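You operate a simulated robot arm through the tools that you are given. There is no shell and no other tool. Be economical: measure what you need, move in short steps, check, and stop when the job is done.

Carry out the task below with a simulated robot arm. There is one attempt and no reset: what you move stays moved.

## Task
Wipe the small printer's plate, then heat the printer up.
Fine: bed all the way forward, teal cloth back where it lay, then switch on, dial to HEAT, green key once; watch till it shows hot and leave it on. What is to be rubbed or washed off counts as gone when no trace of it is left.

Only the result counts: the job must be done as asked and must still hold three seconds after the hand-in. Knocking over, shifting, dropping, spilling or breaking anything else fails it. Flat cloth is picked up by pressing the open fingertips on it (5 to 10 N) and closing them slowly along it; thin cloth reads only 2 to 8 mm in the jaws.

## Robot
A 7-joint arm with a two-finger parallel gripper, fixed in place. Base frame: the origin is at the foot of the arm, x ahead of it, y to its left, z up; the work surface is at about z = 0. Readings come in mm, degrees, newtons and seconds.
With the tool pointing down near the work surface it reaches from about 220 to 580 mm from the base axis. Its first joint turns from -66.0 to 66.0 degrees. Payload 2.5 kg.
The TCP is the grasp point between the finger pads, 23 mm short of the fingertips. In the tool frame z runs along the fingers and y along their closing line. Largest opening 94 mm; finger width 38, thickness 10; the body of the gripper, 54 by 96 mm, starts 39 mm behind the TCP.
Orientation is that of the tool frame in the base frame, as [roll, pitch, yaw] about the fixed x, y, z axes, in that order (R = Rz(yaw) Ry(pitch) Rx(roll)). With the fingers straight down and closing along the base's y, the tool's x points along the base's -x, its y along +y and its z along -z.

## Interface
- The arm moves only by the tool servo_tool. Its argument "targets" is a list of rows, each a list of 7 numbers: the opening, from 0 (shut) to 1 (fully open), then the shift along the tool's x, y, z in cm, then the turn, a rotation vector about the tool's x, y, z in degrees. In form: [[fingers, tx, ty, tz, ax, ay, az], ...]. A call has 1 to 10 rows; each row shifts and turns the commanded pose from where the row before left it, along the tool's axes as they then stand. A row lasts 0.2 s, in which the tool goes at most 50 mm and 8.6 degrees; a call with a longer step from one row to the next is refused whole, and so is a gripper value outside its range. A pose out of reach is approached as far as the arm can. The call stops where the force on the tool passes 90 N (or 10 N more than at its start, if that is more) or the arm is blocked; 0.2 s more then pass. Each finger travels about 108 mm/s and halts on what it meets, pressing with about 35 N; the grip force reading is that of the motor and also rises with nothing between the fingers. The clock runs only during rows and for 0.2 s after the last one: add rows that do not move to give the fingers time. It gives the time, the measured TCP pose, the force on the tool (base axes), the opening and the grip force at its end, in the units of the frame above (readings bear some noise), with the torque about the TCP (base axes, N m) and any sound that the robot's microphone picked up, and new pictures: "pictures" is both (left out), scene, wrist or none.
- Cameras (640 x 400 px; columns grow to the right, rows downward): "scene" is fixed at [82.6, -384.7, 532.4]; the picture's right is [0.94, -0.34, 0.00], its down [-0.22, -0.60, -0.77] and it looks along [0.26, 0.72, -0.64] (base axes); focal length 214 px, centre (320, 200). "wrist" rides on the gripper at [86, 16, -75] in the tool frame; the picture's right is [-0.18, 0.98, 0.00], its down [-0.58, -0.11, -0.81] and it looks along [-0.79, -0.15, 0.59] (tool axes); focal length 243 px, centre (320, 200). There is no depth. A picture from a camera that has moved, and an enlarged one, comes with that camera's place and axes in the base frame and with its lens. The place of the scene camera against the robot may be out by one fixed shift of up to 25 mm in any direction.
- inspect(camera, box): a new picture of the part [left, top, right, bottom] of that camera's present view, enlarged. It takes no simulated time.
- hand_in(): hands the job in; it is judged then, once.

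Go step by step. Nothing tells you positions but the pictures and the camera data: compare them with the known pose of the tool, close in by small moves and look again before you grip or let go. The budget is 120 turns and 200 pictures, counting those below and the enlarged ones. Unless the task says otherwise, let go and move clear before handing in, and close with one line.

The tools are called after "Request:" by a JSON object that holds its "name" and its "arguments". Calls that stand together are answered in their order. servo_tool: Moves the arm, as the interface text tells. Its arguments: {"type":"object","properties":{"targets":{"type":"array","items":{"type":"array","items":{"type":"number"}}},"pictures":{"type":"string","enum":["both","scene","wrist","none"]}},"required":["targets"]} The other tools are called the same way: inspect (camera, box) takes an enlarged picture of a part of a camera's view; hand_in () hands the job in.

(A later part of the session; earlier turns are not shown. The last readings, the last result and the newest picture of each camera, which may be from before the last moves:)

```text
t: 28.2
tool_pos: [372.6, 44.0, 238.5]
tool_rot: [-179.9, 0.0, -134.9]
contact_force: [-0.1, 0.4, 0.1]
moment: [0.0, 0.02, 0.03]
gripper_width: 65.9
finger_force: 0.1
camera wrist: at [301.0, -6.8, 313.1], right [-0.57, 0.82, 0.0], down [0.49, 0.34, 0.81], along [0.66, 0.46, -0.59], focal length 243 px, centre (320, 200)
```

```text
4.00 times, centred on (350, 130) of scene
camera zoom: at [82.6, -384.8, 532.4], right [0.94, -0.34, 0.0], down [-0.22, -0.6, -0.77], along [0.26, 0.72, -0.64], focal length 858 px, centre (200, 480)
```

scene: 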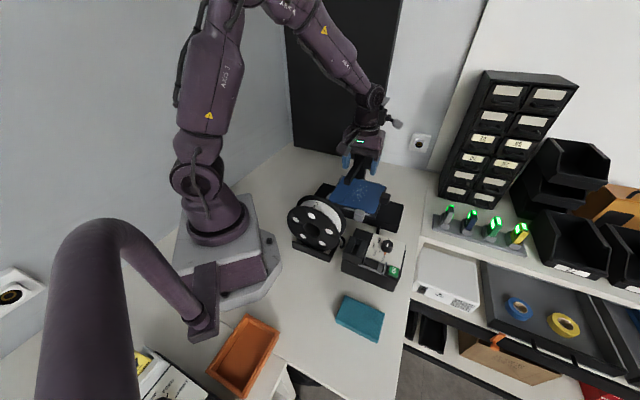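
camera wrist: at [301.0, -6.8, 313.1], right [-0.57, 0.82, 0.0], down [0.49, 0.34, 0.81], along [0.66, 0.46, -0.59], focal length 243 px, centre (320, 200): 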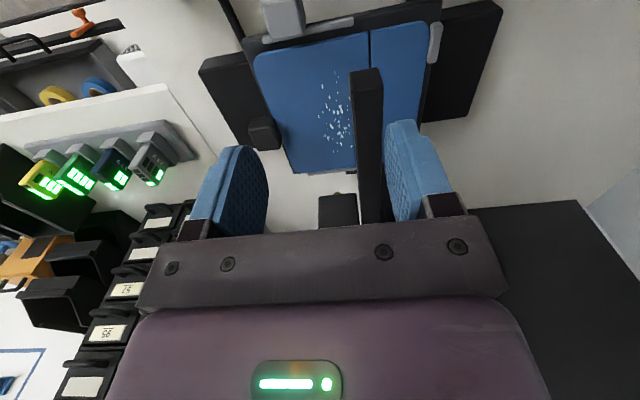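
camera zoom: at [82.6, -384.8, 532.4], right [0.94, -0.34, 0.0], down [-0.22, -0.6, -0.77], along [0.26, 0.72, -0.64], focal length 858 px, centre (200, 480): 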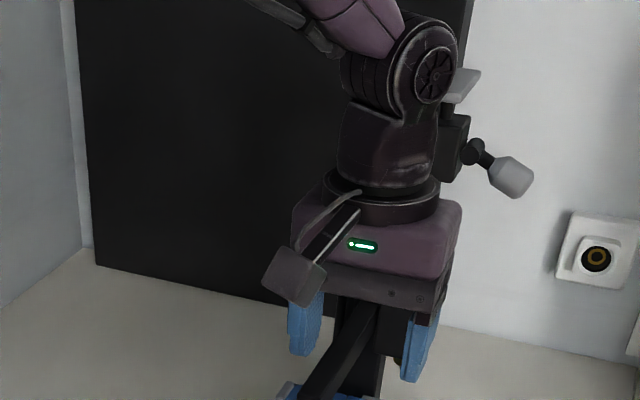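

The beam's axis is 27 mm to the side of the TCP, parallel to the tool's x. I centre over it and look.

Request:
{"name": "servo_tool", "arguments": {"targets": [[0.7, 0, 2.66, 0, 0, 0, 0], [0.7, 0, 0, 1.5, 0, 0, 0]], "pictures": "both"}}

Request:
{"name": "inspect", "arguments": {"camera": "scene", "box": [310, 110, 410, 210]}}

```text
t: 28.8
tool_pos: [354.1, 62.2, 223.8]
tool_rot: [180.0, 0.0, -134.8]
contact_force: [0.8, 0.1, -0.9]
moment: [0.02, 0.03, -0.02]
gripper_width: 66.2
finger_force: 0.1
camera wrist: at [281.5, 12.5, 298.1], right [-0.57, 0.82, 0.0], down [0.49, 0.34, 0.81], along [0.66, 0.46, -0.59], focal length 243 px, centre (320, 200)
```

scene: 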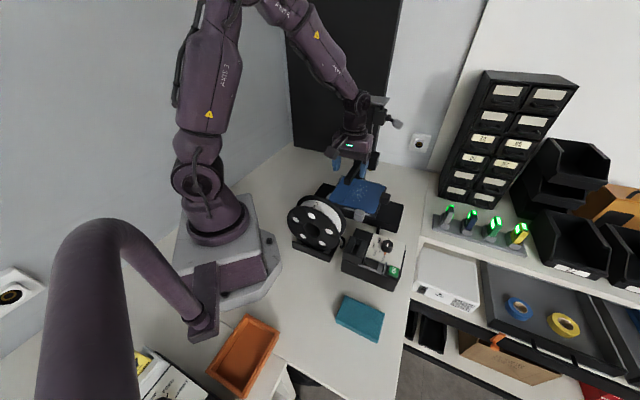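
wrist: 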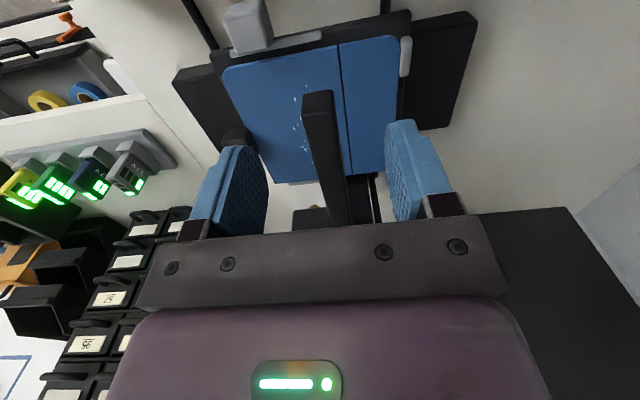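

```text
4.00 times, centred on (360, 160) of scene
camera zoom: at [82.6, -384.7, 532.4], right [0.94, -0.34, 0.0], down [-0.22, -0.6, -0.77], along [0.26, 0.72, -0.64], focal length 858 px, centre (160, 360)
```

zoom: 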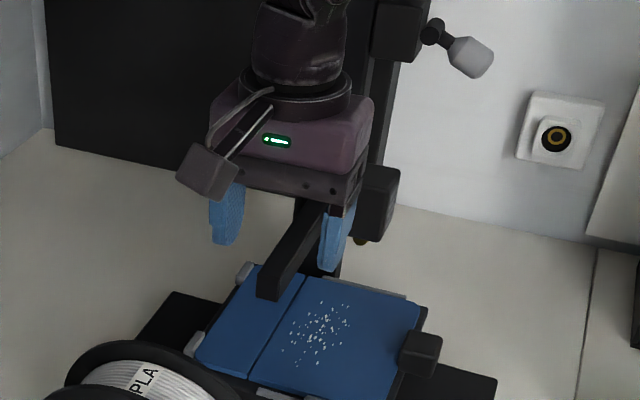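

Request:
{"name": "servo_tool", "arguments": {"targets": [[0.7, 0, 0, 1, 0, 0, 0], [0.7, 0, 0, 1, 0, 0, 0], [0.7, 0, 0, 1, 0, 0, 0], [0.7, 0, 0, 1, 0, 0, 0]], "pictures": "wrist"}}

Request:
{"name": "inspect", "arguments": {"camera": "scene", "box": [310, 110, 410, 210]}}

```text
t: 29.8
tool_pos: [352.9, 60.6, 183.3]
tool_rot: [180.0, -0.1, -135.1]
contact_force: [0.5, 0.4, -0.5]
moment: [-0.05, -0.01, 0.0]
gripper_width: 65.8
finger_force: 0.0
camera wrist: at [281.9, 11.5, 258.2], right [-0.57, 0.82, 0.0], down [0.49, 0.34, 0.81], along [0.66, 0.46, -0.59], focal length 243 px, centre (320, 200)
```

wrist: 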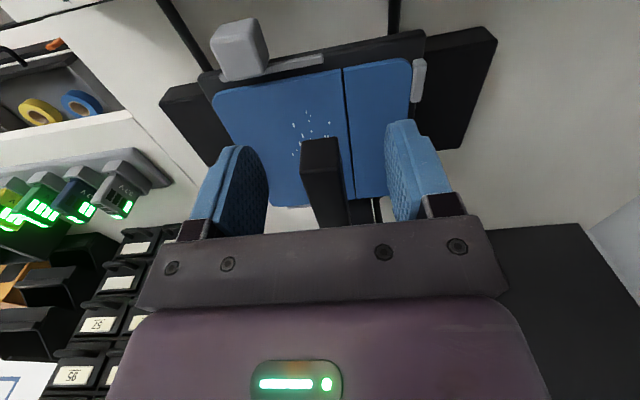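

```text
4.00 times, centred on (360, 160) of scene
camera zoom: at [82.6, -384.7, 532.4], right [0.94, -0.34, 0.0], down [-0.22, -0.6, -0.77], along [0.26, 0.72, -0.64], focal length 858 px, centre (160, 360)
```

zoom: 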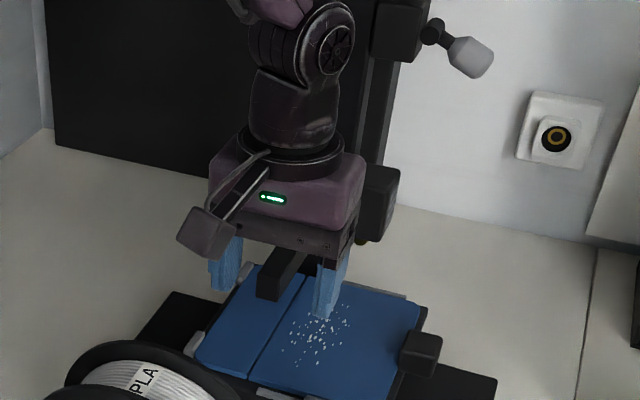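

Request:
{"name": "servo_tool", "arguments": {"targets": [[0.5, 0, 0, 0, 0, 0, 0], [0.35, 0, 0, 0, 0, 0, 0], [0.2, 0, 0, 0, 0, 0, 0], [0.1, 0, 0, 0, 0, 0, 0], [0.1, 0, 0, 0, 0, 0, 0]], "pictures": "wrist"}}

```text
t: 31.0
tool_pos: [352.2, 63.1, 182.0]
tool_rot: [179.8, -0.1, -134.9]
contact_force: [-15.0, 16.9, 1.3]
moment: [-0.57, 0.1, -1.32]
gripper_width: 17.8
finger_force: 44.7
camera wrist: at [281.0, 12.7, 258.0], right [-0.57, 0.82, 0.0], down [0.49, 0.33, 0.8], along [0.66, 0.46, -0.59], focal length 243 px, centre (320, 200)
```

wrist: 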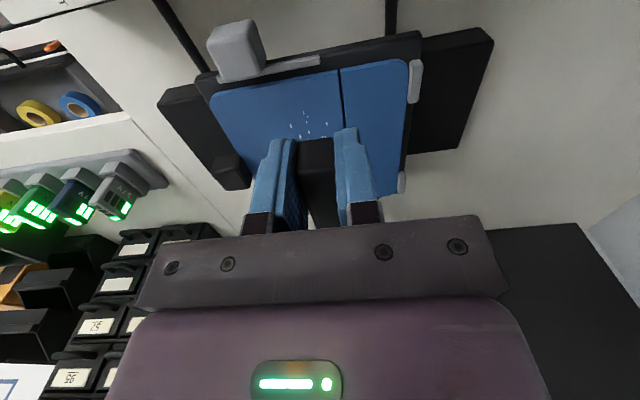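

Gripped (18 mm). I ease the side load and lift a little.

Request:
{"name": "servo_tool", "arguments": {"targets": [[0.1, 0, 0.3, 0, 0, 0, 0], [0.1, 0, 0, -0.3, 0, 0, 0], [0.1, 0, 0, -0.4, 0, 0, 0]], "pictures": "scene"}}

Request:
{"name": "inspect", "arguments": {"camera": "scene", "box": [310, 110, 410, 210]}}

```text
t: 31.8
tool_pos: [352.8, 62.5, 189.7]
tool_rot: [-179.9, 0.1, -134.9]
contact_force: [9.1, 5.7, -14.0]
moment: [-0.46, 0.7, -0.9]
gripper_width: 17.8
finger_force: 45.1
```

scene: 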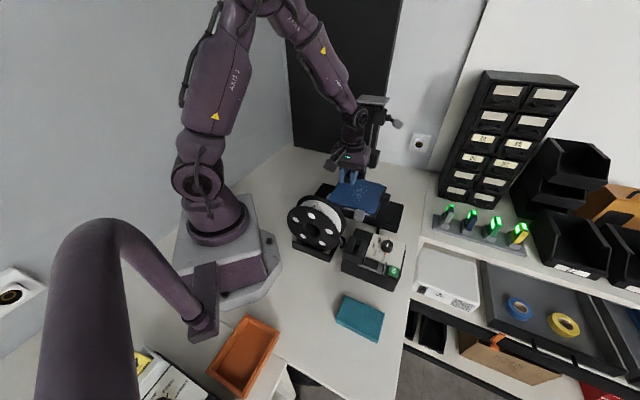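

```text
4.00 times, centred on (360, 160) of scene
camera zoom: at [82.6, -384.7, 532.4], right [0.94, -0.34, 0.0], down [-0.22, -0.6, -0.77], along [0.26, 0.72, -0.64], focal length 858 px, centre (160, 360)
```

zoom: 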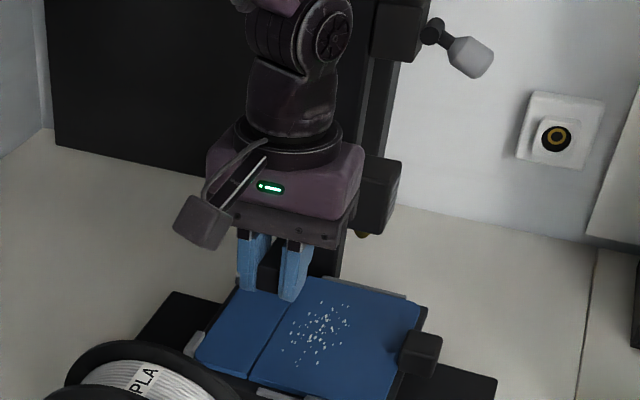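

The carriage follows. I lift about 45 mm more.

Request:
{"name": "servo_tool", "arguments": {"targets": [[0.1, 0, 0, -0.7, 0, 0, 0], [0.1, 0, 0, -0.7, 0, 0, 0], [0.1, 0, 0, -0.7, 0, 0, 0], [0.1, 0, 0, -0.7, 0, 0, 0], [0.1, 0, 0, -0.7, 0, 0, 0], [0.1, 0, 0, -0.7, 0, 0, 0], [0.1, 0, 0, 0, 0, 0, 0]], "pictures": "none"}}

Request:
{"name": "inspect", "arguments": {"camera": "scene", "box": [270, 80, 430, 180]}}

```text
t: 33.4
tool_pos: [352.8, 62.8, 233.5]
tool_rot: [-179.8, 0.3, -135.0]
contact_force: [25.6, -17.0, -10.6]
moment: [0.1, -0.04, -0.53]
gripper_width: 17.7
finger_force: 45.1
```

```text
4.00 times, centred on (350, 130) of scene
camera zoom: at [82.6, -384.8, 532.4], right [0.94, -0.34, 0.0], down [-0.22, -0.6, -0.77], along [0.26, 0.72, -0.64], focal length 858 px, centre (200, 480)
```

zoom: 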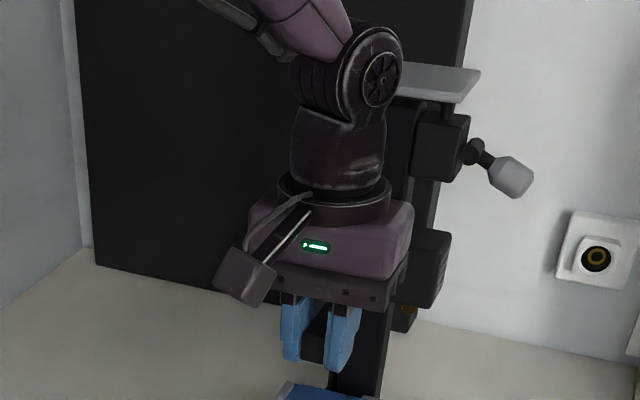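

About 13 mm more to reach the original height.

Request:
{"name": "servo_tool", "arguments": {"targets": [[0.1, 0, -0.2, -0.5, 0, 0, 0], [0.1, 0, 0, -0.5, 0, 0, 0], [0.1, 0, 0, -0.35, 0, 0, 0], [0.1, 0, 0, 0, 0, 0, 0]], "pictures": "none"}}

Request:
{"name": "inspect", "arguments": {"camera": "scene", "box": [270, 80, 430, 180]}}

```text
t: 34.4
tool_pos: [352.9, 62.7, 245.5]
tool_rot: [180.0, -0.1, -134.9]
contact_force: [17.5, -7.9, -13.4]
moment: [-0.06, -0.23, -1.32]
gripper_width: 18.3
finger_force: 45.0
```

```text
4.00 times, centred on (350, 130) of scene
camera zoom: at [82.6, -384.7, 532.4], right [0.94, -0.34, 0.0], down [-0.22, -0.6, -0.77], along [0.26, 0.72, -0.64], focal length 858 px, centre (200, 480)
```

zoom: 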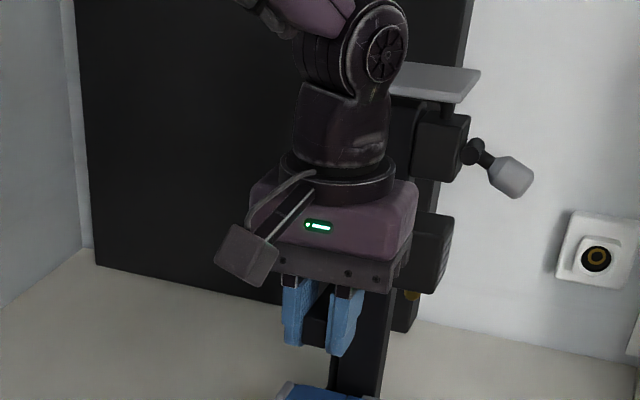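

Back at nearly the original height. I add 1 mm, release and go up.

Request:
{"name": "servo_tool", "arguments": {"targets": [[0.1, 0, 0, -0.15, 0, 0, 0], [0.25, 0, 0, 0, 0, 0, 0], [0.6, 0, 0, 0, 0, 0, 0], [0.7, 0, 0, 0, 0, 0, 0], [0.7, 0, 0, -3, 0, 0, 0], [0.7, 0, 0, -4, 0, 0, 0], [0.7, 0, -4.5, 0, 0, 0, 0], [0.7, 0, -4.5, 0, 0, 0, 0], [0.7, 0, -4.5, 0, 0, 0, 0], [0.7, 0, -4.5, 0, 0, 0, 0]], "pictures": "wrist"}}

Request:
{"name": "inspect", "arguments": {"camera": "scene", "box": [270, 80, 430, 180]}}

Request:
{"name": "inspect", "arguments": {"camera": "scene", "box": [280, 170, 440, 270]}}

```text
t: 36.6
tool_pos: [481.5, -64.7, 319.8]
tool_rot: [179.9, 0.0, -134.9]
contact_force: [0.6, -0.1, -0.2]
moment: [-0.01, 0.01, -0.01]
gripper_width: 65.8
finger_force: 0.0
camera wrist: at [410.4, -114.2, 393.5], right [-0.57, 0.82, 0.0], down [0.49, 0.34, 0.81], along [0.66, 0.46, -0.59], focal length 243 px, centre (320, 200)
```

wrist: 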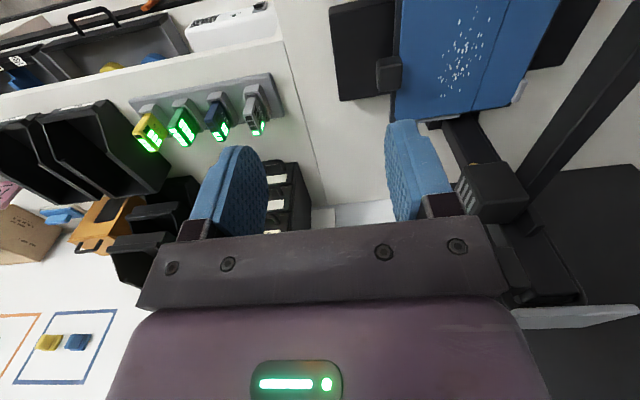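

```text
4.00 times, centred on (350, 130) of scene
camera zoom: at [82.6, -384.7, 532.4], right [0.94, -0.34, 0.0], down [-0.22, -0.6, -0.77], along [0.26, 0.72, -0.64], focal length 858 px, centre (200, 480)
```

zoom: 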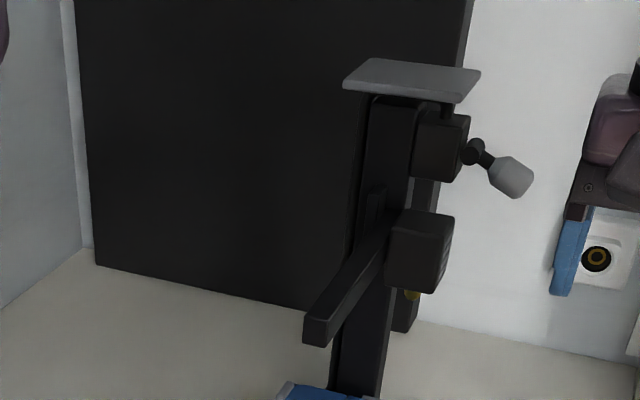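

```text
4.00 times, centred on (360, 220) of scene
camera zoom: at [82.6, -384.7, 532.4], right [0.94, -0.34, 0.0], down [-0.22, -0.6, -0.77], along [0.26, 0.72, -0.64], focal length 858 px, centre (160, 120)
```

zoom: 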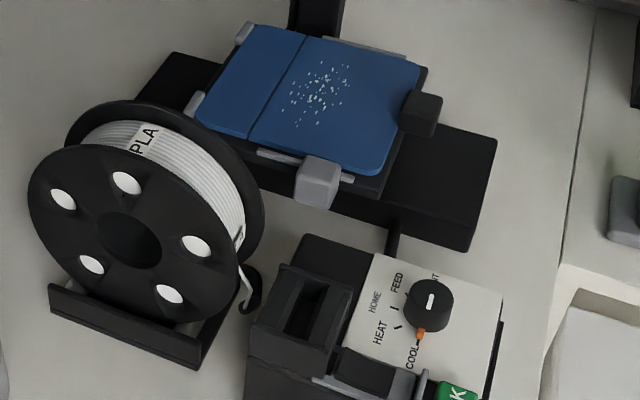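

The gantry is back exactly at its old height. Next I take the bed by the grey block, this time with the hand tilted away from the beam; first I descend to its front side.

Request:
{"name": "servo_tool", "arguments": {"targets": [[0.45, 1.3, 3.1, 0, 0, 0, 0], [0.45, 1.3, 3.1, 0, 0, 0, 0], [0.45, 1.3, 3.2, 0, 0, 0, 0], [0.45, 0, 0, 4.5, 0, 0, 0], [0.45, 0, 0, 4.5, 0, 0, 0], [0.45, 0, 0, 4.5, 0, 0, 0], [0.45, 0, 0, 4, 0, 0, 0], [0.45, 0, 0, 0.3, -6, 0, 0], [0.45, 0, 0, 0, -6, 0, 0]], "pictures": "both"}}

Request:
{"name": "inspect", "arguments": {"camera": "scene", "box": [310, 130, 430, 230]}}

```text
t: 38.6
tool_pos: [386.6, -26.4, 138.9]
tool_rot: [167.8, 0.1, -134.8]
contact_force: [0.7, -1.2, -0.1]
moment: [-0.03, 0.03, 0.03]
gripper_width: 42.3
finger_force: 0.1
camera wrist: at [326.1, -87.4, 216.0], right [-0.55, 0.81, 0.21], down [0.6, 0.22, 0.77], along [0.57, 0.55, -0.61], focal length 243 px, centre (320, 200)
```

scene: 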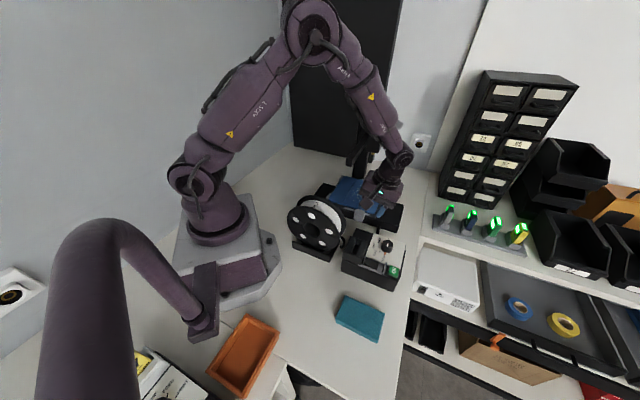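
wrist: 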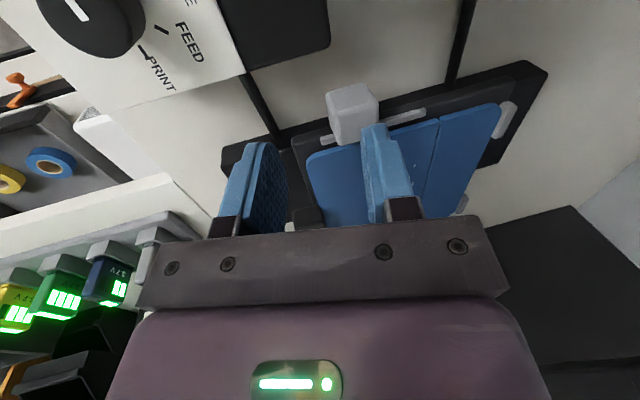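

```text
4.00 times, centred on (370, 180) of scene
camera zoom: at [82.6, -384.7, 532.4], right [0.94, -0.34, 0.0], down [-0.22, -0.6, -0.77], along [0.26, 0.72, -0.64], focal length 858 px, centre (120, 280)
```

zoom: 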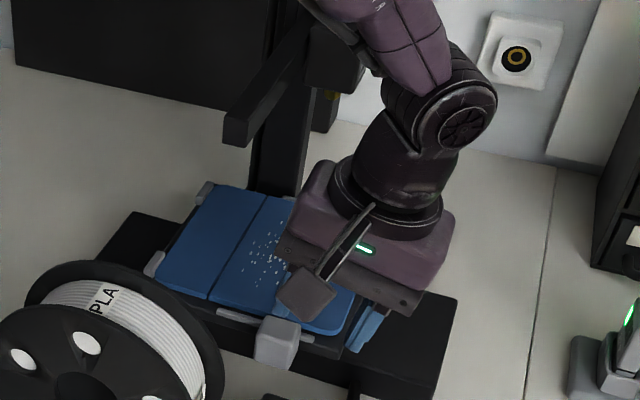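

Request:
{"name": "inspect", "arguments": {"camera": "wrist", "box": [210, 50, 450, 230]}}

```text
2.22 times, centred on (330, 140) of wrist
camera zoom: at [326.1, -87.4, 216.0], right [-0.55, 0.81, 0.21], down [0.6, 0.22, 0.77], along [0.57, 0.55, -0.61], focal length 539 px, centre (298, 333)
```

zoom: 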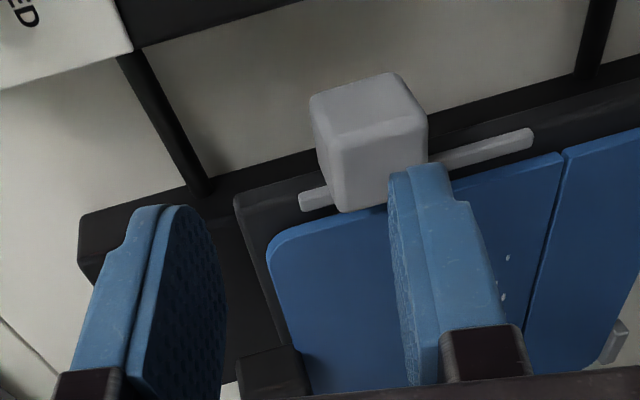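

Cube confirmed at (372,6,90). I move over it, then lower partway.

Request:
{"name": "servo_tool", "arguments": {"targets": [[0.45, 0, 1.47, 0.31, 0, 0, 0], [0.45, 0, 1.46, 0.31, 0, 0, 0], [0.45, 0, -0.21, 0.98, 0, 0, 0], [0.45, 0, -0.21, 0.98, 0, 0, 0]], "pictures": "wrist"}}

Request:
{"name": "inspect", "arguments": {"camera": "scene", "box": [310, 130, 430, 230]}}

```text
t: 39.6
tool_pos: [364.8, -4.5, 117.9]
tool_rot: [167.9, 0.0, -134.8]
contact_force: [-0.3, -0.8, 0.5]
moment: [0.0, 0.01, -0.01]
gripper_width: 42.6
finger_force: 0.1
camera wrist: at [304.4, -65.8, 194.7], right [-0.55, 0.81, 0.2], down [0.6, 0.22, 0.77], along [0.57, 0.55, -0.61], focal length 243 px, centre (320, 200)
```

wrist: 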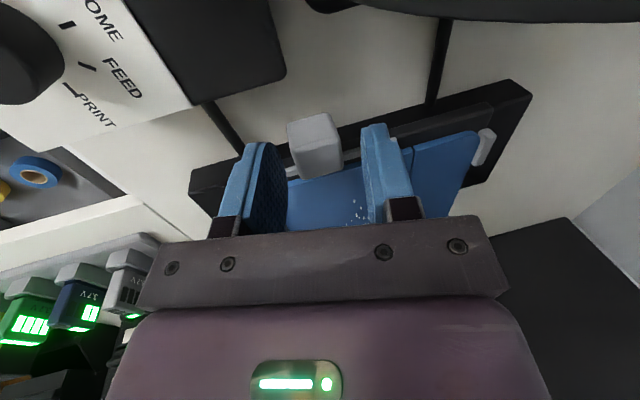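

```text
4.00 times, centred on (370, 180) of scene
camera zoom: at [82.6, -384.7, 532.4], right [0.94, -0.34, 0.0], down [-0.22, -0.6, -0.77], along [0.26, 0.72, -0.64], focal length 858 px, centre (120, 280)
```

zoom: 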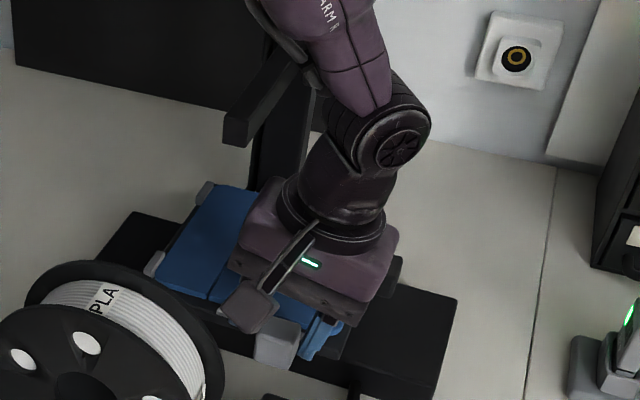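

Clear of the beam. I lower the rest and close.

Request:
{"name": "servo_tool", "arguments": {"targets": [[0.45, 0, -0.15, 0.65, 0, 0, 0], [0.45, 0, -0.15, 0.65, 0, 0, 0], [0.45, 0, -0.14, 0.65, 0, 0, 0]], "pictures": "wrist"}}

Request:
{"name": "inspect", "arguments": {"camera": "wrist", "box": [210, 80, 450, 230]}}

Request:
{"name": "inspect", "arguments": {"camera": "scene", "box": [310, 130, 430, 230]}}

```text
t: 40.4
tool_pos: [366.4, -6.4, 97.7]
tool_rot: [168.0, 0.0, -134.8]
contact_force: [-0.2, -1.3, 0.1]
moment: [0.01, 0.02, 0.03]
gripper_width: 42.2
finger_force: 0.1
camera wrist: at [304.9, -66.6, 174.7], right [-0.55, 0.81, 0.2], down [0.6, 0.22, 0.77], along [0.58, 0.55, -0.61], focal length 243 px, centre (320, 200)
```

wrist: 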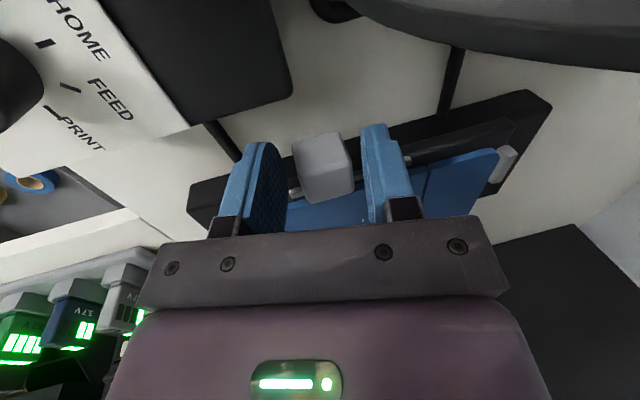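

```text
2.67 times, centred on (330, 155) of wrist
camera zoom: at [304.9, -66.6, 174.7], right [-0.55, 0.81, 0.2], down [0.6, 0.22, 0.77], along [0.58, 0.55, -0.61], focal length 647 px, centre (293, 320)
```

zoom: 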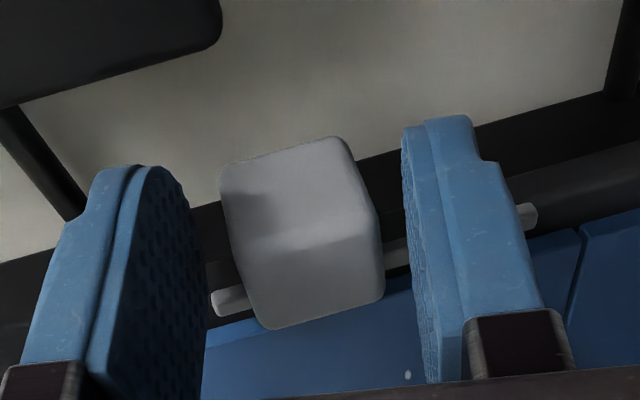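

```text
4.00 times, centred on (370, 180) of scene
camera zoom: at [82.6, -384.7, 532.4], right [0.94, -0.34, 0.0], down [-0.22, -0.6, -0.77], along [0.26, 0.72, -0.64], focal length 858 px, centre (120, 280)
```

zoom: 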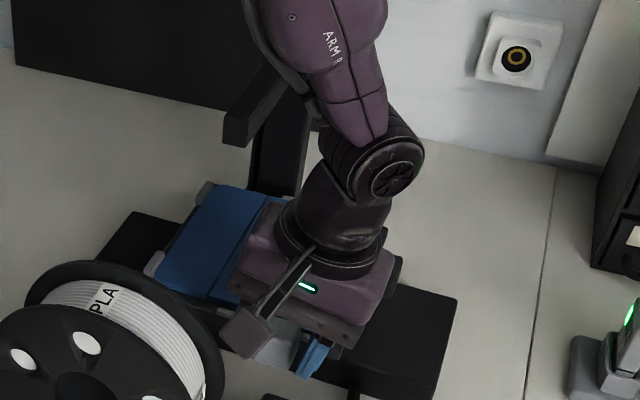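

Cube lies between the pads, beam untouched. I close on it.

Request:
{"name": "servo_tool", "arguments": {"targets": [[0.35, 0, 0, 0, 0, 0, 0], [0.25, 0, 0, 0, 0, 0, 0], [0.2, 0, 0, 0, 0, 0, 0]], "pictures": "none"}}

```text
t: 41.2
tool_pos: [364.7, -5.0, 98.6]
tool_rot: [168.0, 0.0, -134.9]
contact_force: [-0.5, 1.8, -0.2]
moment: [-0.54, -0.07, -0.14]
gripper_width: 32.2
finger_force: 45.2
```

Request:
{"name": "servo_tool", "arguments": {"targets": [[0.2, 0, -0.49, -0.1, 0, 0, 0], [0.2, 0, -0.49, -0.1, 0, 0, 0], [0.2, 0, -0.49, -0.1, 0, 0, 0], [0.2, 0, -0.49, -0.1, 0, 0, 0], [0.2, 0, 0, 0, 0, 0, 0]], "pictures": "none"}}

Request:
{"name": "inspect", "arguments": {"camera": "scene", "box": [310, 130, 430, 230]}}

```text
t: 42.4
tool_pos: [378.1, -18.5, 97.2]
tool_rot: [167.9, -0.1, -134.8]
contact_force: [-5.8, -1.8, -13.5]
moment: [-0.21, -0.52, -0.05]
gripper_width: 32.4
finger_force: 45.0
```

```text
4.00 times, centred on (370, 180) of scene
camera zoom: at [82.6, -384.7, 532.4], right [0.94, -0.34, 0.0], down [-0.22, -0.6, -0.77], along [0.26, 0.72, -0.64], focal length 858 px, centre (120, 280)
```

zoom: 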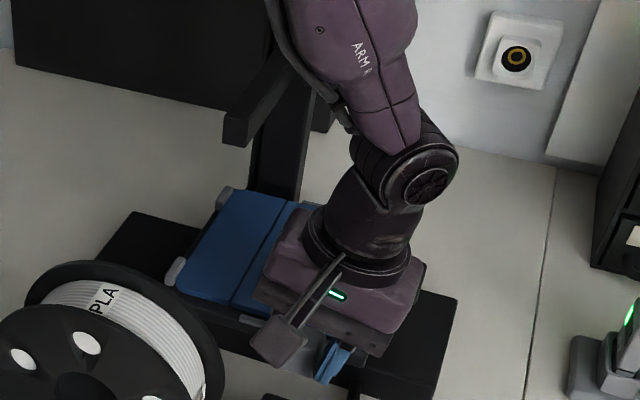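

The bed moves with the plate seated on its clips. I continue.

Request:
{"name": "servo_tool", "arguments": {"targets": [[0.2, 0, -0.51, 0, 0, 0, 0], [0.2, 0, -0.49, -0.1, 0, 0, 0], [0.2, 0, -0.49, -0.1, 0, 0, 0], [0.2, 0, -0.49, -0.1, 0, 0, 0], [0.2, 0, 0, 0, 0, 0, 0]], "pictures": "none"}}

Request:
{"name": "servo_tool", "arguments": {"targets": [[0.2, 0, -0.49, -0.1, 0, 0, 0], [0.2, 0, -0.49, -0.1, 0, 0, 0], [0.2, 0, -0.49, -0.1, 0, 0, 0], [0.2, 0, 0, 0, 0, 0, 0]], "pictures": "both"}}

Request:
{"name": "inspect", "arguments": {"camera": "scene", "box": [320, 150, 440, 250]}}

```text
t: 43.6
tool_pos: [393.3, -33.3, 98.7]
tool_rot: [168.0, 0.0, -134.9]
contact_force: [-5.4, 0.0, -1.0]
moment: [-0.78, 0.14, -0.03]
gripper_width: 32.5
finger_force: 44.9
```

```text
t: 44.6
tool_pos: [403.5, -43.5, 98.2]
tool_rot: [168.1, 0.0, -134.8]
contact_force: [-5.2, -1.4, 18.4]
moment: [-0.66, 0.35, -0.11]
gripper_width: 32.4
finger_force: 44.4
camera wrist: at [342.8, -104.5, 174.8], right [-0.55, 0.81, 0.2], down [0.6, 0.22, 0.77], along [0.58, 0.55, -0.61], focal length 243 px, centre (320, 200)
```

scene: 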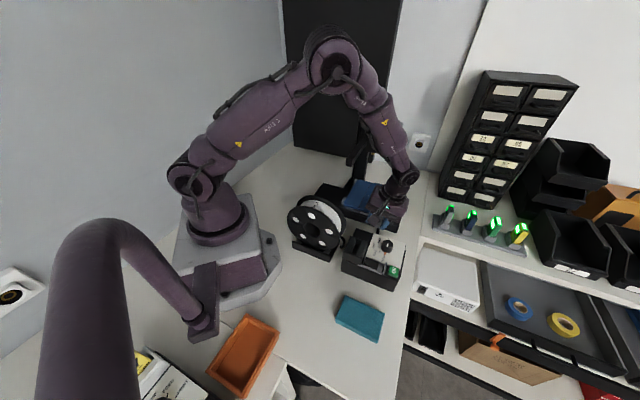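
wrist: 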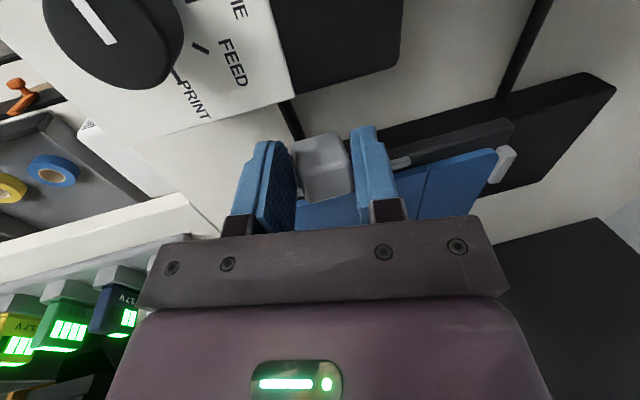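

```text
4.00 times, centred on (380, 200) of scene
camera zoom: at [82.5, -384.7, 532.4], right [0.94, -0.34, 0.0], down [-0.22, -0.6, -0.77], along [0.26, 0.72, -0.64], focal length 858 px, centre (80, 200)
```

zoom: 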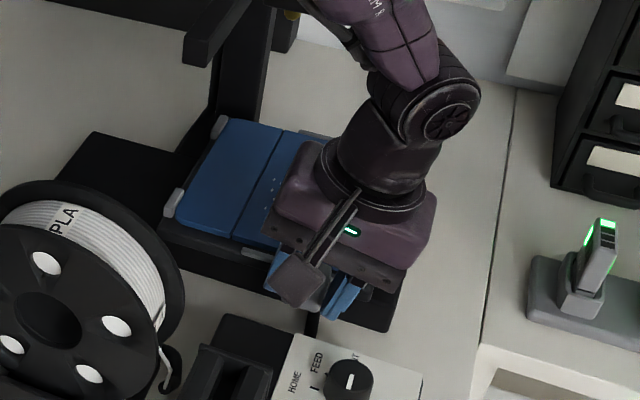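

Request:
{"name": "servo_tool", "arguments": {"targets": [[0.2, 0, -0.47, -0.2, 0, 0, 0], [0.2, 0, -0.49, -0.1, 0, 0, 0], [0.2, 0, 0, 0, 0, 0, 0]], "pictures": "none"}}

Request:
{"name": "servo_tool", "arguments": {"targets": [[0.2, 0, -0.49, -0.1, 0, 0, 0], [0.2, 0, -0.49, -0.1, 0, 0, 0], [0.2, 0, 0, 0, 0, 0, 0]], "pictures": "none"}}

Request:
{"name": "inspect", "arguments": {"camera": "scene", "box": [320, 150, 440, 250]}}

```text
t: 45.4
tool_pos: [411.3, -50.5, 98.1]
tool_rot: [167.9, 0.1, -134.8]
contact_force: [-2.7, 1.9, 6.5]
moment: [0.24, -0.74, -0.02]
gripper_width: 32.2
finger_force: 45.3
```

```text
t: 46.2
tool_pos: [414.0, -52.9, 97.6]
tool_rot: [166.8, -0.4, -134.3]
contact_force: [-39.2, 29.0, 30.4]
moment: [0.84, -0.07, 0.13]
gripper_width: 32.6
finger_force: 45.0
```

```text
4.00 times, centred on (380, 200) of scene
camera zoom: at [82.5, -384.7, 532.4], right [0.94, -0.34, 0.0], down [-0.22, -0.6, -0.77], along [0.26, 0.72, -0.64], focal length 858 px, centre (80, 200)
```

zoom: 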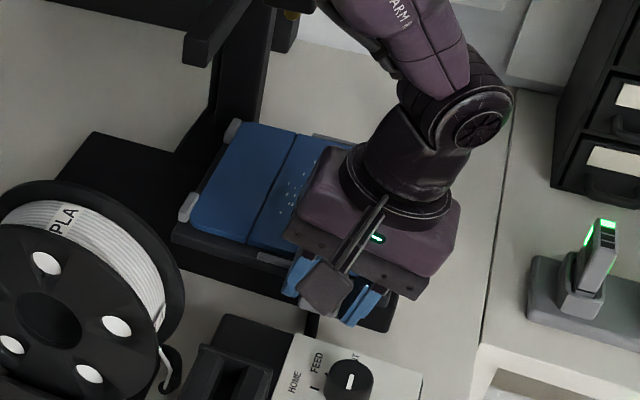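

Blocked with about 50 N: the bed is at its front stop. I relax the pull and open.

Request:
{"name": "servo_tool", "arguments": {"targets": [[0.2, 0, 0.35, 0.08, 0, 0, 0], [0.3, 0, 0, 0, 0, 0, 0], [0.45, 0, 0, 0, 0, 0, 0], [0.45, 0, 0, 0, 0, 0, 0]], "pictures": "wrist"}}

```text
t: 47.2
tool_pos: [416.6, -57.5, 98.9]
tool_rot: [168.2, -0.1, -134.8]
contact_force: [-3.1, 2.0, 0.3]
moment: [0.08, 0.09, 0.1]
gripper_width: 43.7
finger_force: 1.2
camera wrist: at [354.9, -118.0, 175.4], right [-0.55, 0.81, 0.2], down [0.6, 0.22, 0.77], along [0.58, 0.54, -0.61], focal length 243 px, centre (320, 200)
```

wrist: 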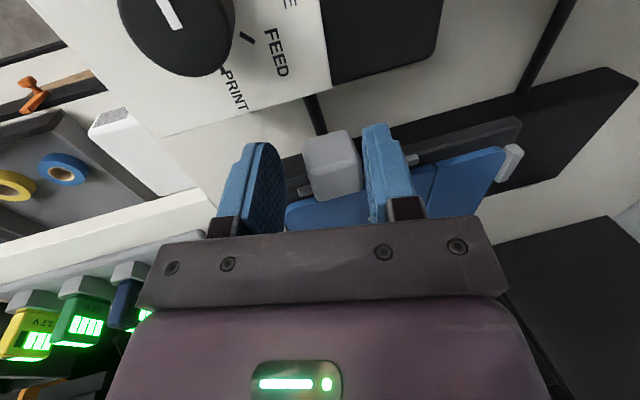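

Request:
{"name": "servo_tool", "arguments": {"targets": [[0.5, 0, 0.3, 0, 0, 0, 0], [0.5, 0, 0.4, -2, 0, 0, 0], [0.5, 0, 0.8, -4, 0, 0, 0], [0.5, 0, 0.8, -4, 0, 0, 0], [0.5, 0, 0, 0, 6, 0, 0], [0.5, 0, -3, 0, 6, 0, 0], [0.5, 0, -4, 0, 0, 0, 0]], "pictures": "wrist"}}

Request:
{"name": "inspect", "arguments": {"camera": "scene", "box": [320, 150, 440, 250]}}

```text
t: 48.8
tool_pos: [463.6, -104.9, 196.9]
tool_rot: [-179.9, 0.0, -134.8]
contact_force: [-1.1, 0.7, -0.9]
moment: [0.02, 0.03, 0.0]
gripper_width: 47.1
finger_force: 0.1
camera wrist: at [391.8, -154.6, 272.4], right [-0.57, 0.82, 0.0], down [0.49, 0.34, 0.81], along [0.66, 0.46, -0.59], focal length 243 px, centre (320, 200)
```

wrist: 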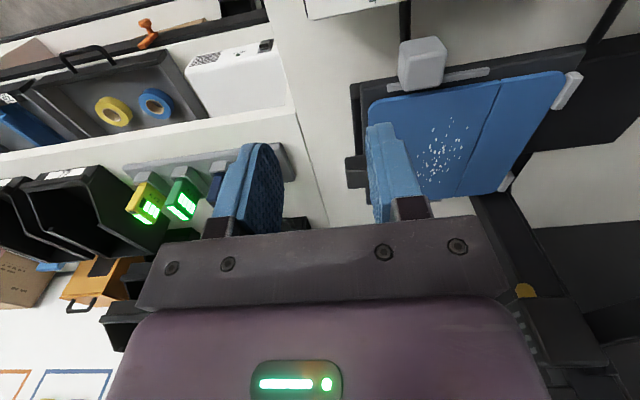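

```text
4.00 times, centred on (380, 200) of scene
camera zoom: at [82.6, -384.7, 532.4], right [0.94, -0.34, 0.0], down [-0.22, -0.6, -0.77], along [0.26, 0.72, -0.64], focal length 858 px, centre (80, 200)
```

zoom: 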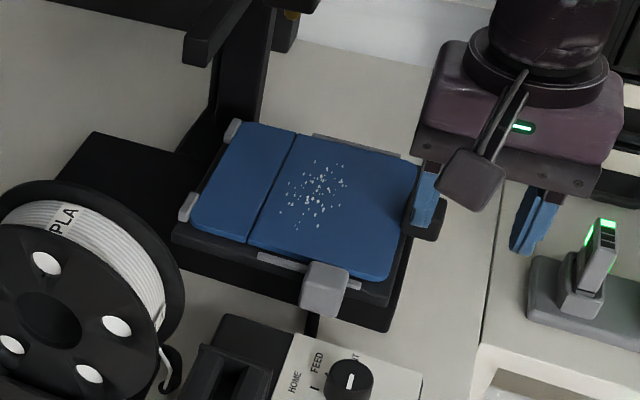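

The bed is now at the front end of its base with the plate on its clips. Next I go look at the teal cloth from above.

Request:
{"name": "servo_tool", "arguments": {"targets": [[0.5, 4.1, 0.95, 0, 0, 0, 0], [0.5, 4.1, 0.95, 0, 0, 0, 0], [0.5, 4.1, 0.95, 0, 0, 0, 0], [0.5, 4.1, 0.95, 0, 0, 0, 0], [0.5, 4.1, 0.95, 0, 0, 0, 0], [0.5, 4.1, 0.95, 0, 0, 0, 0], [0.5, 0, 0, 3, 0, 0, 0], [0.5, 0, 0, 3, 0, 0, 0]], "pictures": "both"}}

```text
t: 50.6
tool_pos: [250.0, -237.4, 138.2]
tool_rot: [-179.9, 0.0, -134.8]
contact_force: [0.7, 0.4, -0.6]
moment: [0.01, 0.0, 0.01]
gripper_width: 46.9
finger_force: 0.0
camera wrist: at [177.5, -287.2, 212.5], right [-0.57, 0.82, 0.0], down [0.49, 0.34, 0.81], along [0.66, 0.46, -0.59], focal length 243 px, centre (320, 200)
```

scene: 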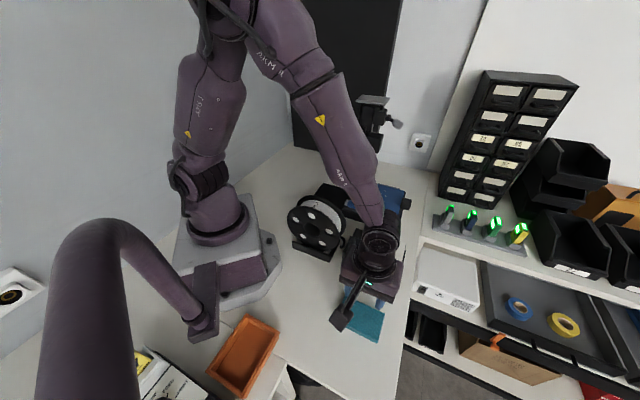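
wrist: 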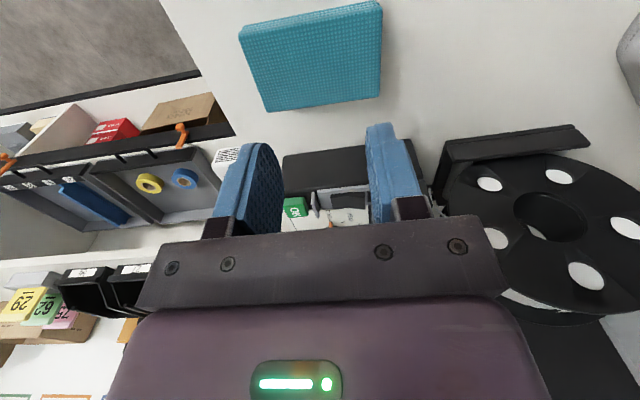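

The cloth lies right under the TCP, centre about (253,−237), long side along the closing line. I descend to just above it.

Request:
{"name": "servo_tool", "arguments": {"targets": [[0.45, -0.2, -0.2, 3, 0, 0, 0], [0.45, 0, 0, 3, 0, 0, 0], [0.45, 0, 0, 2.8, 0, 0, 0]], "pictures": "both"}}

Request:
{"name": "inspect", "arguments": {"camera": "wrist", "box": [200, 60, 440, 230]}}

```text
t: 51.4
tool_pos: [253.3, -237.1, 49.1]
tool_rot: [180.0, 0.0, -134.8]
contact_force: [0.0, 0.5, -0.2]
moment: [0.02, 0.0, 0.0]
gripper_width: 42.1
finger_force: 0.1
camera wrist: at [180.9, -287.2, 124.5], right [-0.57, 0.82, 0.0], down [0.49, 0.34, 0.81], along [0.66, 0.46, -0.59], focal length 243 px, centre (320, 200)
```

scene: 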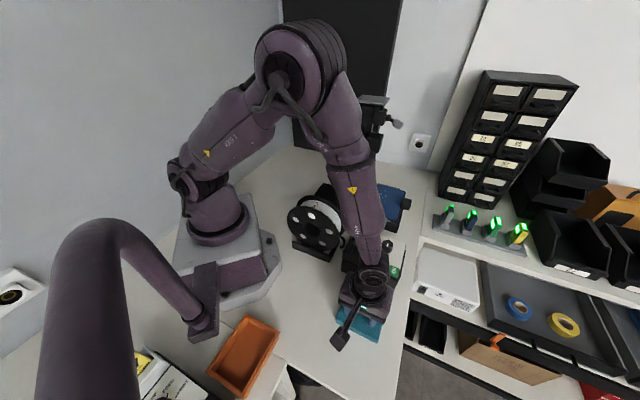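
wrist: 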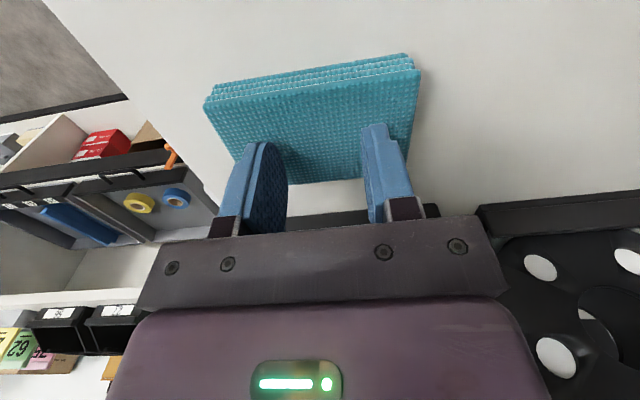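

```text
2.35 times, centred on (320, 145) of wrist
camera zoom: at [180.9, -287.2, 124.5], right [-0.57, 0.82, 0.0], down [0.49, 0.34, 0.81], along [0.66, 0.46, -0.59], focal length 571 px, centre (320, 329)
```

zoom: 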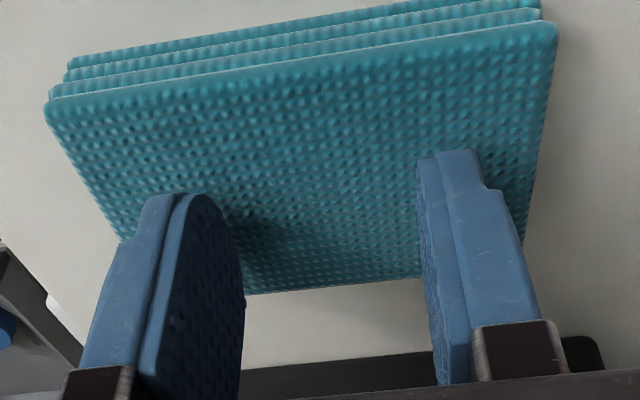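

Centred over the folded cloth. I lower in small steps until it is pressed at 5–10 N.

Request:
{"name": "servo_tool", "arguments": {"targets": [[0.45, 0, 0, 0.6, 0, 0, 0], [0.45, 0, 0, 0.3, 0, 0, 0]], "pictures": "none"}}

Request:
{"name": "servo_tool", "arguments": {"targets": [[0.45, 0, 0, 0.2, 0, 0, 0]], "pictures": "none"}}

Request:
{"name": "servo_tool", "arguments": {"targets": [[0.45, 0, 0, 0.2, 0, 0, 0]], "pictures": "none"}}

```text
t: 51.9
tool_pos: [253.2, -237.5, 48.7]
tool_rot: [179.9, 0.0, -134.8]
contact_force: [-4.5, 4.1, 21.7]
moment: [0.1, 0.08, -0.03]
gripper_width: 42.3
finger_force: 0.1
stopped in row 2: the force on the tool passed its limit at 105 N (the readings are from after the stop); the commanded pose is now the measured one
```

```text
t: 52.3
tool_pos: [254.0, -237.7, 48.0]
tool_rot: [179.9, -0.2, -134.8]
contact_force: [-15.0, 13.3, 72.8]
moment: [0.57, 0.34, 0.07]
gripper_width: 42.3
finger_force: 0.0
```

```text
t: 52.6
tool_pos: [253.4, -238.8, 47.3]
tool_rot: [180.0, -0.2, -134.8]
contact_force: [-3.6, 3.8, 20.7]
moment: [0.15, 0.06, 0.0]
gripper_width: 42.5
finger_force: 0.1
stopped in row 1: the force on the tool passed its limit at 96 N (the readings are from after the stop); the commanded pose is now the measured one
```

Contact is at tip height ≈ 25 mm. I ease to about 8 N and close slowly.

Request:
{"name": "servo_tool", "arguments": {"targets": [[0.45, 0, 0, -0.05, 0, 0, 0]], "pictures": "none"}}

Request:
{"name": "servo_tool", "arguments": {"targets": [[0.42, 0, 0, 0, 0, 0, 0], [0.38, 0, 0, 0, 0, 0, 0], [0.34, 0, 0, 0, 0, 0, 0], [0.3, 0, 0, 0, 0, 0, 0]], "pictures": "wrist"}}

Request:
{"name": "inspect", "arguments": {"camera": "wrist", "box": [200, 60, 440, 230]}}

```text
t: 53.0
tool_pos: [254.1, -239.2, 48.0]
tool_rot: [180.0, -0.3, -134.7]
contact_force: [-4.6, 4.9, 24.8]
moment: [0.2, 0.12, 0.0]
gripper_width: 42.0
finger_force: 0.0
```

```text
t: 54.0
tool_pos: [254.5, -238.5, 47.7]
tool_rot: [-179.9, -0.2, -134.8]
contact_force: [-2.9, 2.0, 32.4]
moment: [0.2, 0.09, -0.04]
gripper_width: 37.4
finger_force: 10.6
camera wrist: at [182.4, -288.3, 122.7], right [-0.57, 0.82, 0.0], down [0.49, 0.34, 0.81], along [0.66, 0.46, -0.59], focal length 243 px, centre (320, 200)
```

wrist: 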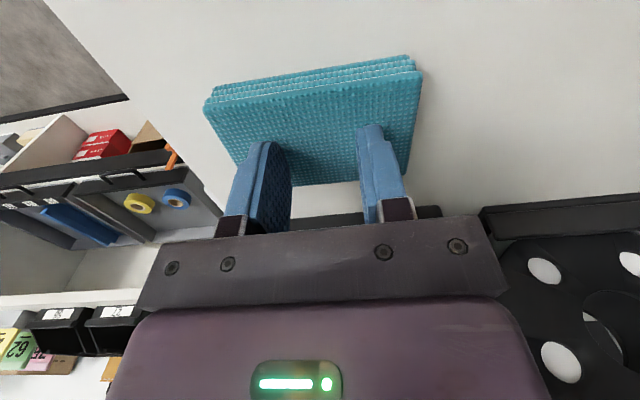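

```text
2.35 times, centred on (320, 145) of wrist
camera zoom: at [182.4, -288.3, 122.7], right [-0.57, 0.82, 0.0], down [0.49, 0.34, 0.81], along [0.66, 0.46, -0.59], focal length 571 px, centre (320, 329)
```

zoom: 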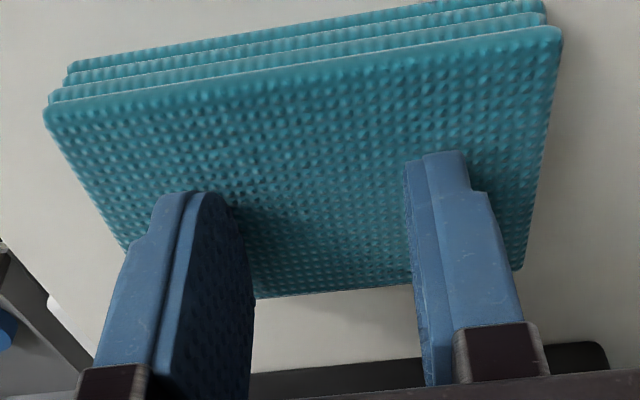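

The cloth is a thick folded pad (about 93×60×24 mm) so pinching its top won't take. I'll grip it across its 60 mm width instead: lift, turn 90°, and come down astride.

Request:
{"name": "servo_tool", "arguments": {"targets": [[0.45, 0, 0, -3, 0, 0, 0], [0.83, 0, 0, -4, 0, 0, -8.5], [0.83, 0, 0, 0, 0, 0, -8.5], [0.83, 0, 0, 0, 0, 0, -8.5], [0.83, 0, 0, 0, 0, 0, -8.5], [0.83, 0, 0, 0, 0, 0, -8.5], [0.83, 0, 0, 0, 0, 0, -8.5], [0.83, 0, 0, 0, 0, 0, -8.5], [0.83, 0, 0, 0, 0, 0, -8.5], [0.83, 0, 0, 0, 0, 0, -8.5]], "pictures": "none"}}

Request:
{"name": "servo_tool", "arguments": {"targets": [[0.83, 0, 0, 0, 0, 0, -8.5], [0.83, 0, 0, 0, 0, 0, -5]], "pictures": "both"}}

```text
t: 56.2
tool_pos: [254.3, -237.9, 117.5]
tool_rot: [179.8, 0.0, -58.1]
contact_force: [0.1, 0.4, -0.2]
moment: [0.02, -0.03, -0.01]
gripper_width: 78.1
finger_force: 0.0
```

```text
t: 56.9
tool_pos: [252.6, -237.6, 117.2]
tool_rot: [179.8, 0.0, -44.7]
contact_force: [0.1, 0.8, -0.4]
moment: [0.01, -0.02, 0.01]
gripper_width: 78.2
finger_force: 0.0
camera wrist: at [304.5, -310.3, 192.5], right [-0.82, -0.57, 0.0], down [-0.34, 0.49, 0.81], along [-0.46, 0.66, -0.59], focal length 243 px, centre (320, 200)
```

scene: 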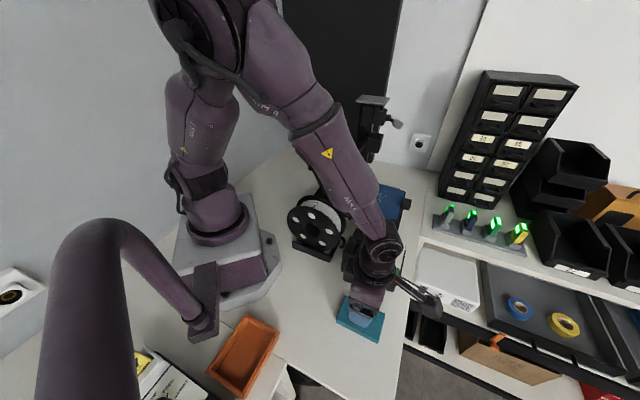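
wrist: 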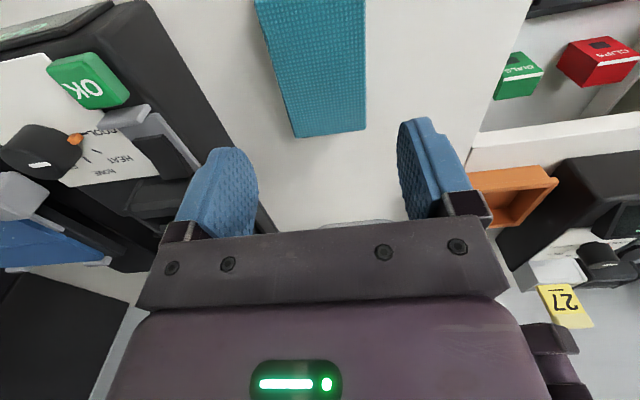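

Request:
{"name": "servo_tool", "arguments": {"targets": [[0.83, 0.05, 0.28, 2, 0, 0, 0], [0.83, 0, 0, 2, 0, 0, 0], [0.83, 0, 0, 2, 0, 0, 0]], "pictures": "wrist"}}

Request:
{"name": "inspect", "arguments": {"camera": "scene", "box": [310, 260, 430, 350]}}

```text
t: 57.6
tool_pos: [252.3, -241.5, 56.4]
tool_rot: [179.7, -0.1, -44.6]
contact_force: [0.5, 0.2, -0.3]
moment: [0.03, 0.0, 0.0]
gripper_width: 78.2
finger_force: 0.1
camera wrist: at [302.9, -313.7, 131.3], right [-0.82, -0.57, 0.0], down [-0.34, 0.49, 0.81], along [-0.46, 0.66, -0.59], focal length 243 px, centre (320, 200)
```

wrist: 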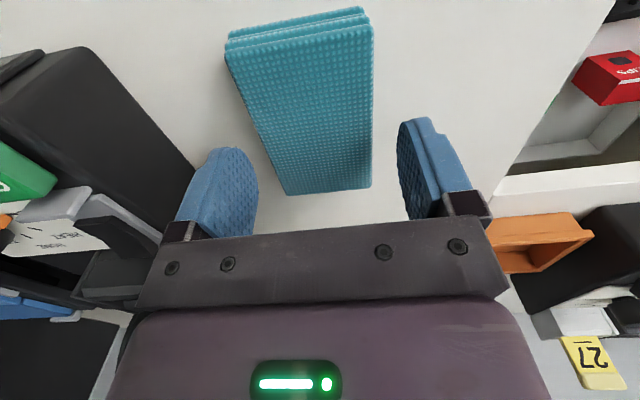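

```text
4.44 times, centred on (370, 305) of scene
camera zoom: at [82.6, -384.7, 532.4], right [0.94, -0.34, 0.0], down [-0.22, -0.6, -0.77], along [0.26, 0.72, -0.64], focal length 953 px, centre (98, -267)
```

zoom: 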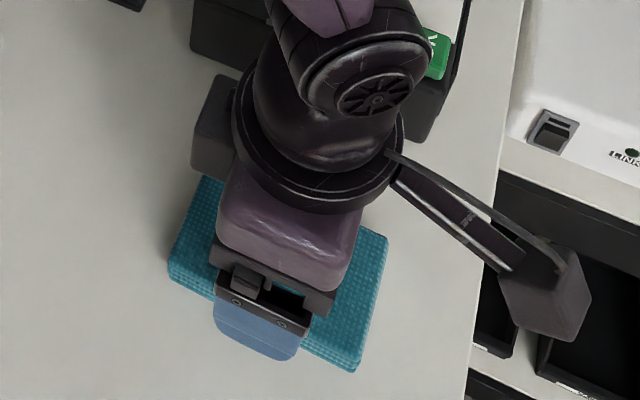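

Request:
{"name": "servo_tool", "arguments": {"targets": [[0.83, 0, 0, 1, 0, 0, 0], [0.83, 0, 0, 0.9, 0, 0, 0], [0.83, 0, 0, 0.8, 0, 0, 0]], "pictures": "wrist"}}

```text
t: 58.5
tool_pos: [252.6, -240.5, 29.3]
tool_rot: [179.7, 0.0, -44.6]
contact_force: [1.1, -1.0, 0.1]
moment: [-0.02, 0.0, 0.0]
gripper_width: 78.2
finger_force: 0.1
camera wrist: at [303.5, -313.1, 104.7], right [-0.82, -0.57, 0.0], down [-0.33, 0.49, 0.81], along [-0.46, 0.66, -0.59], focal length 243 px, centre (320, 200)
```

wrist: 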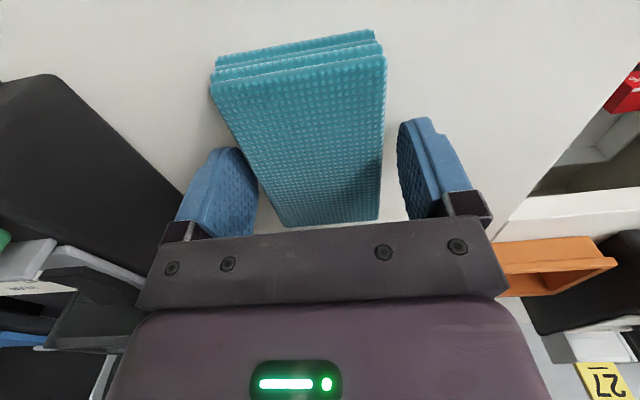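

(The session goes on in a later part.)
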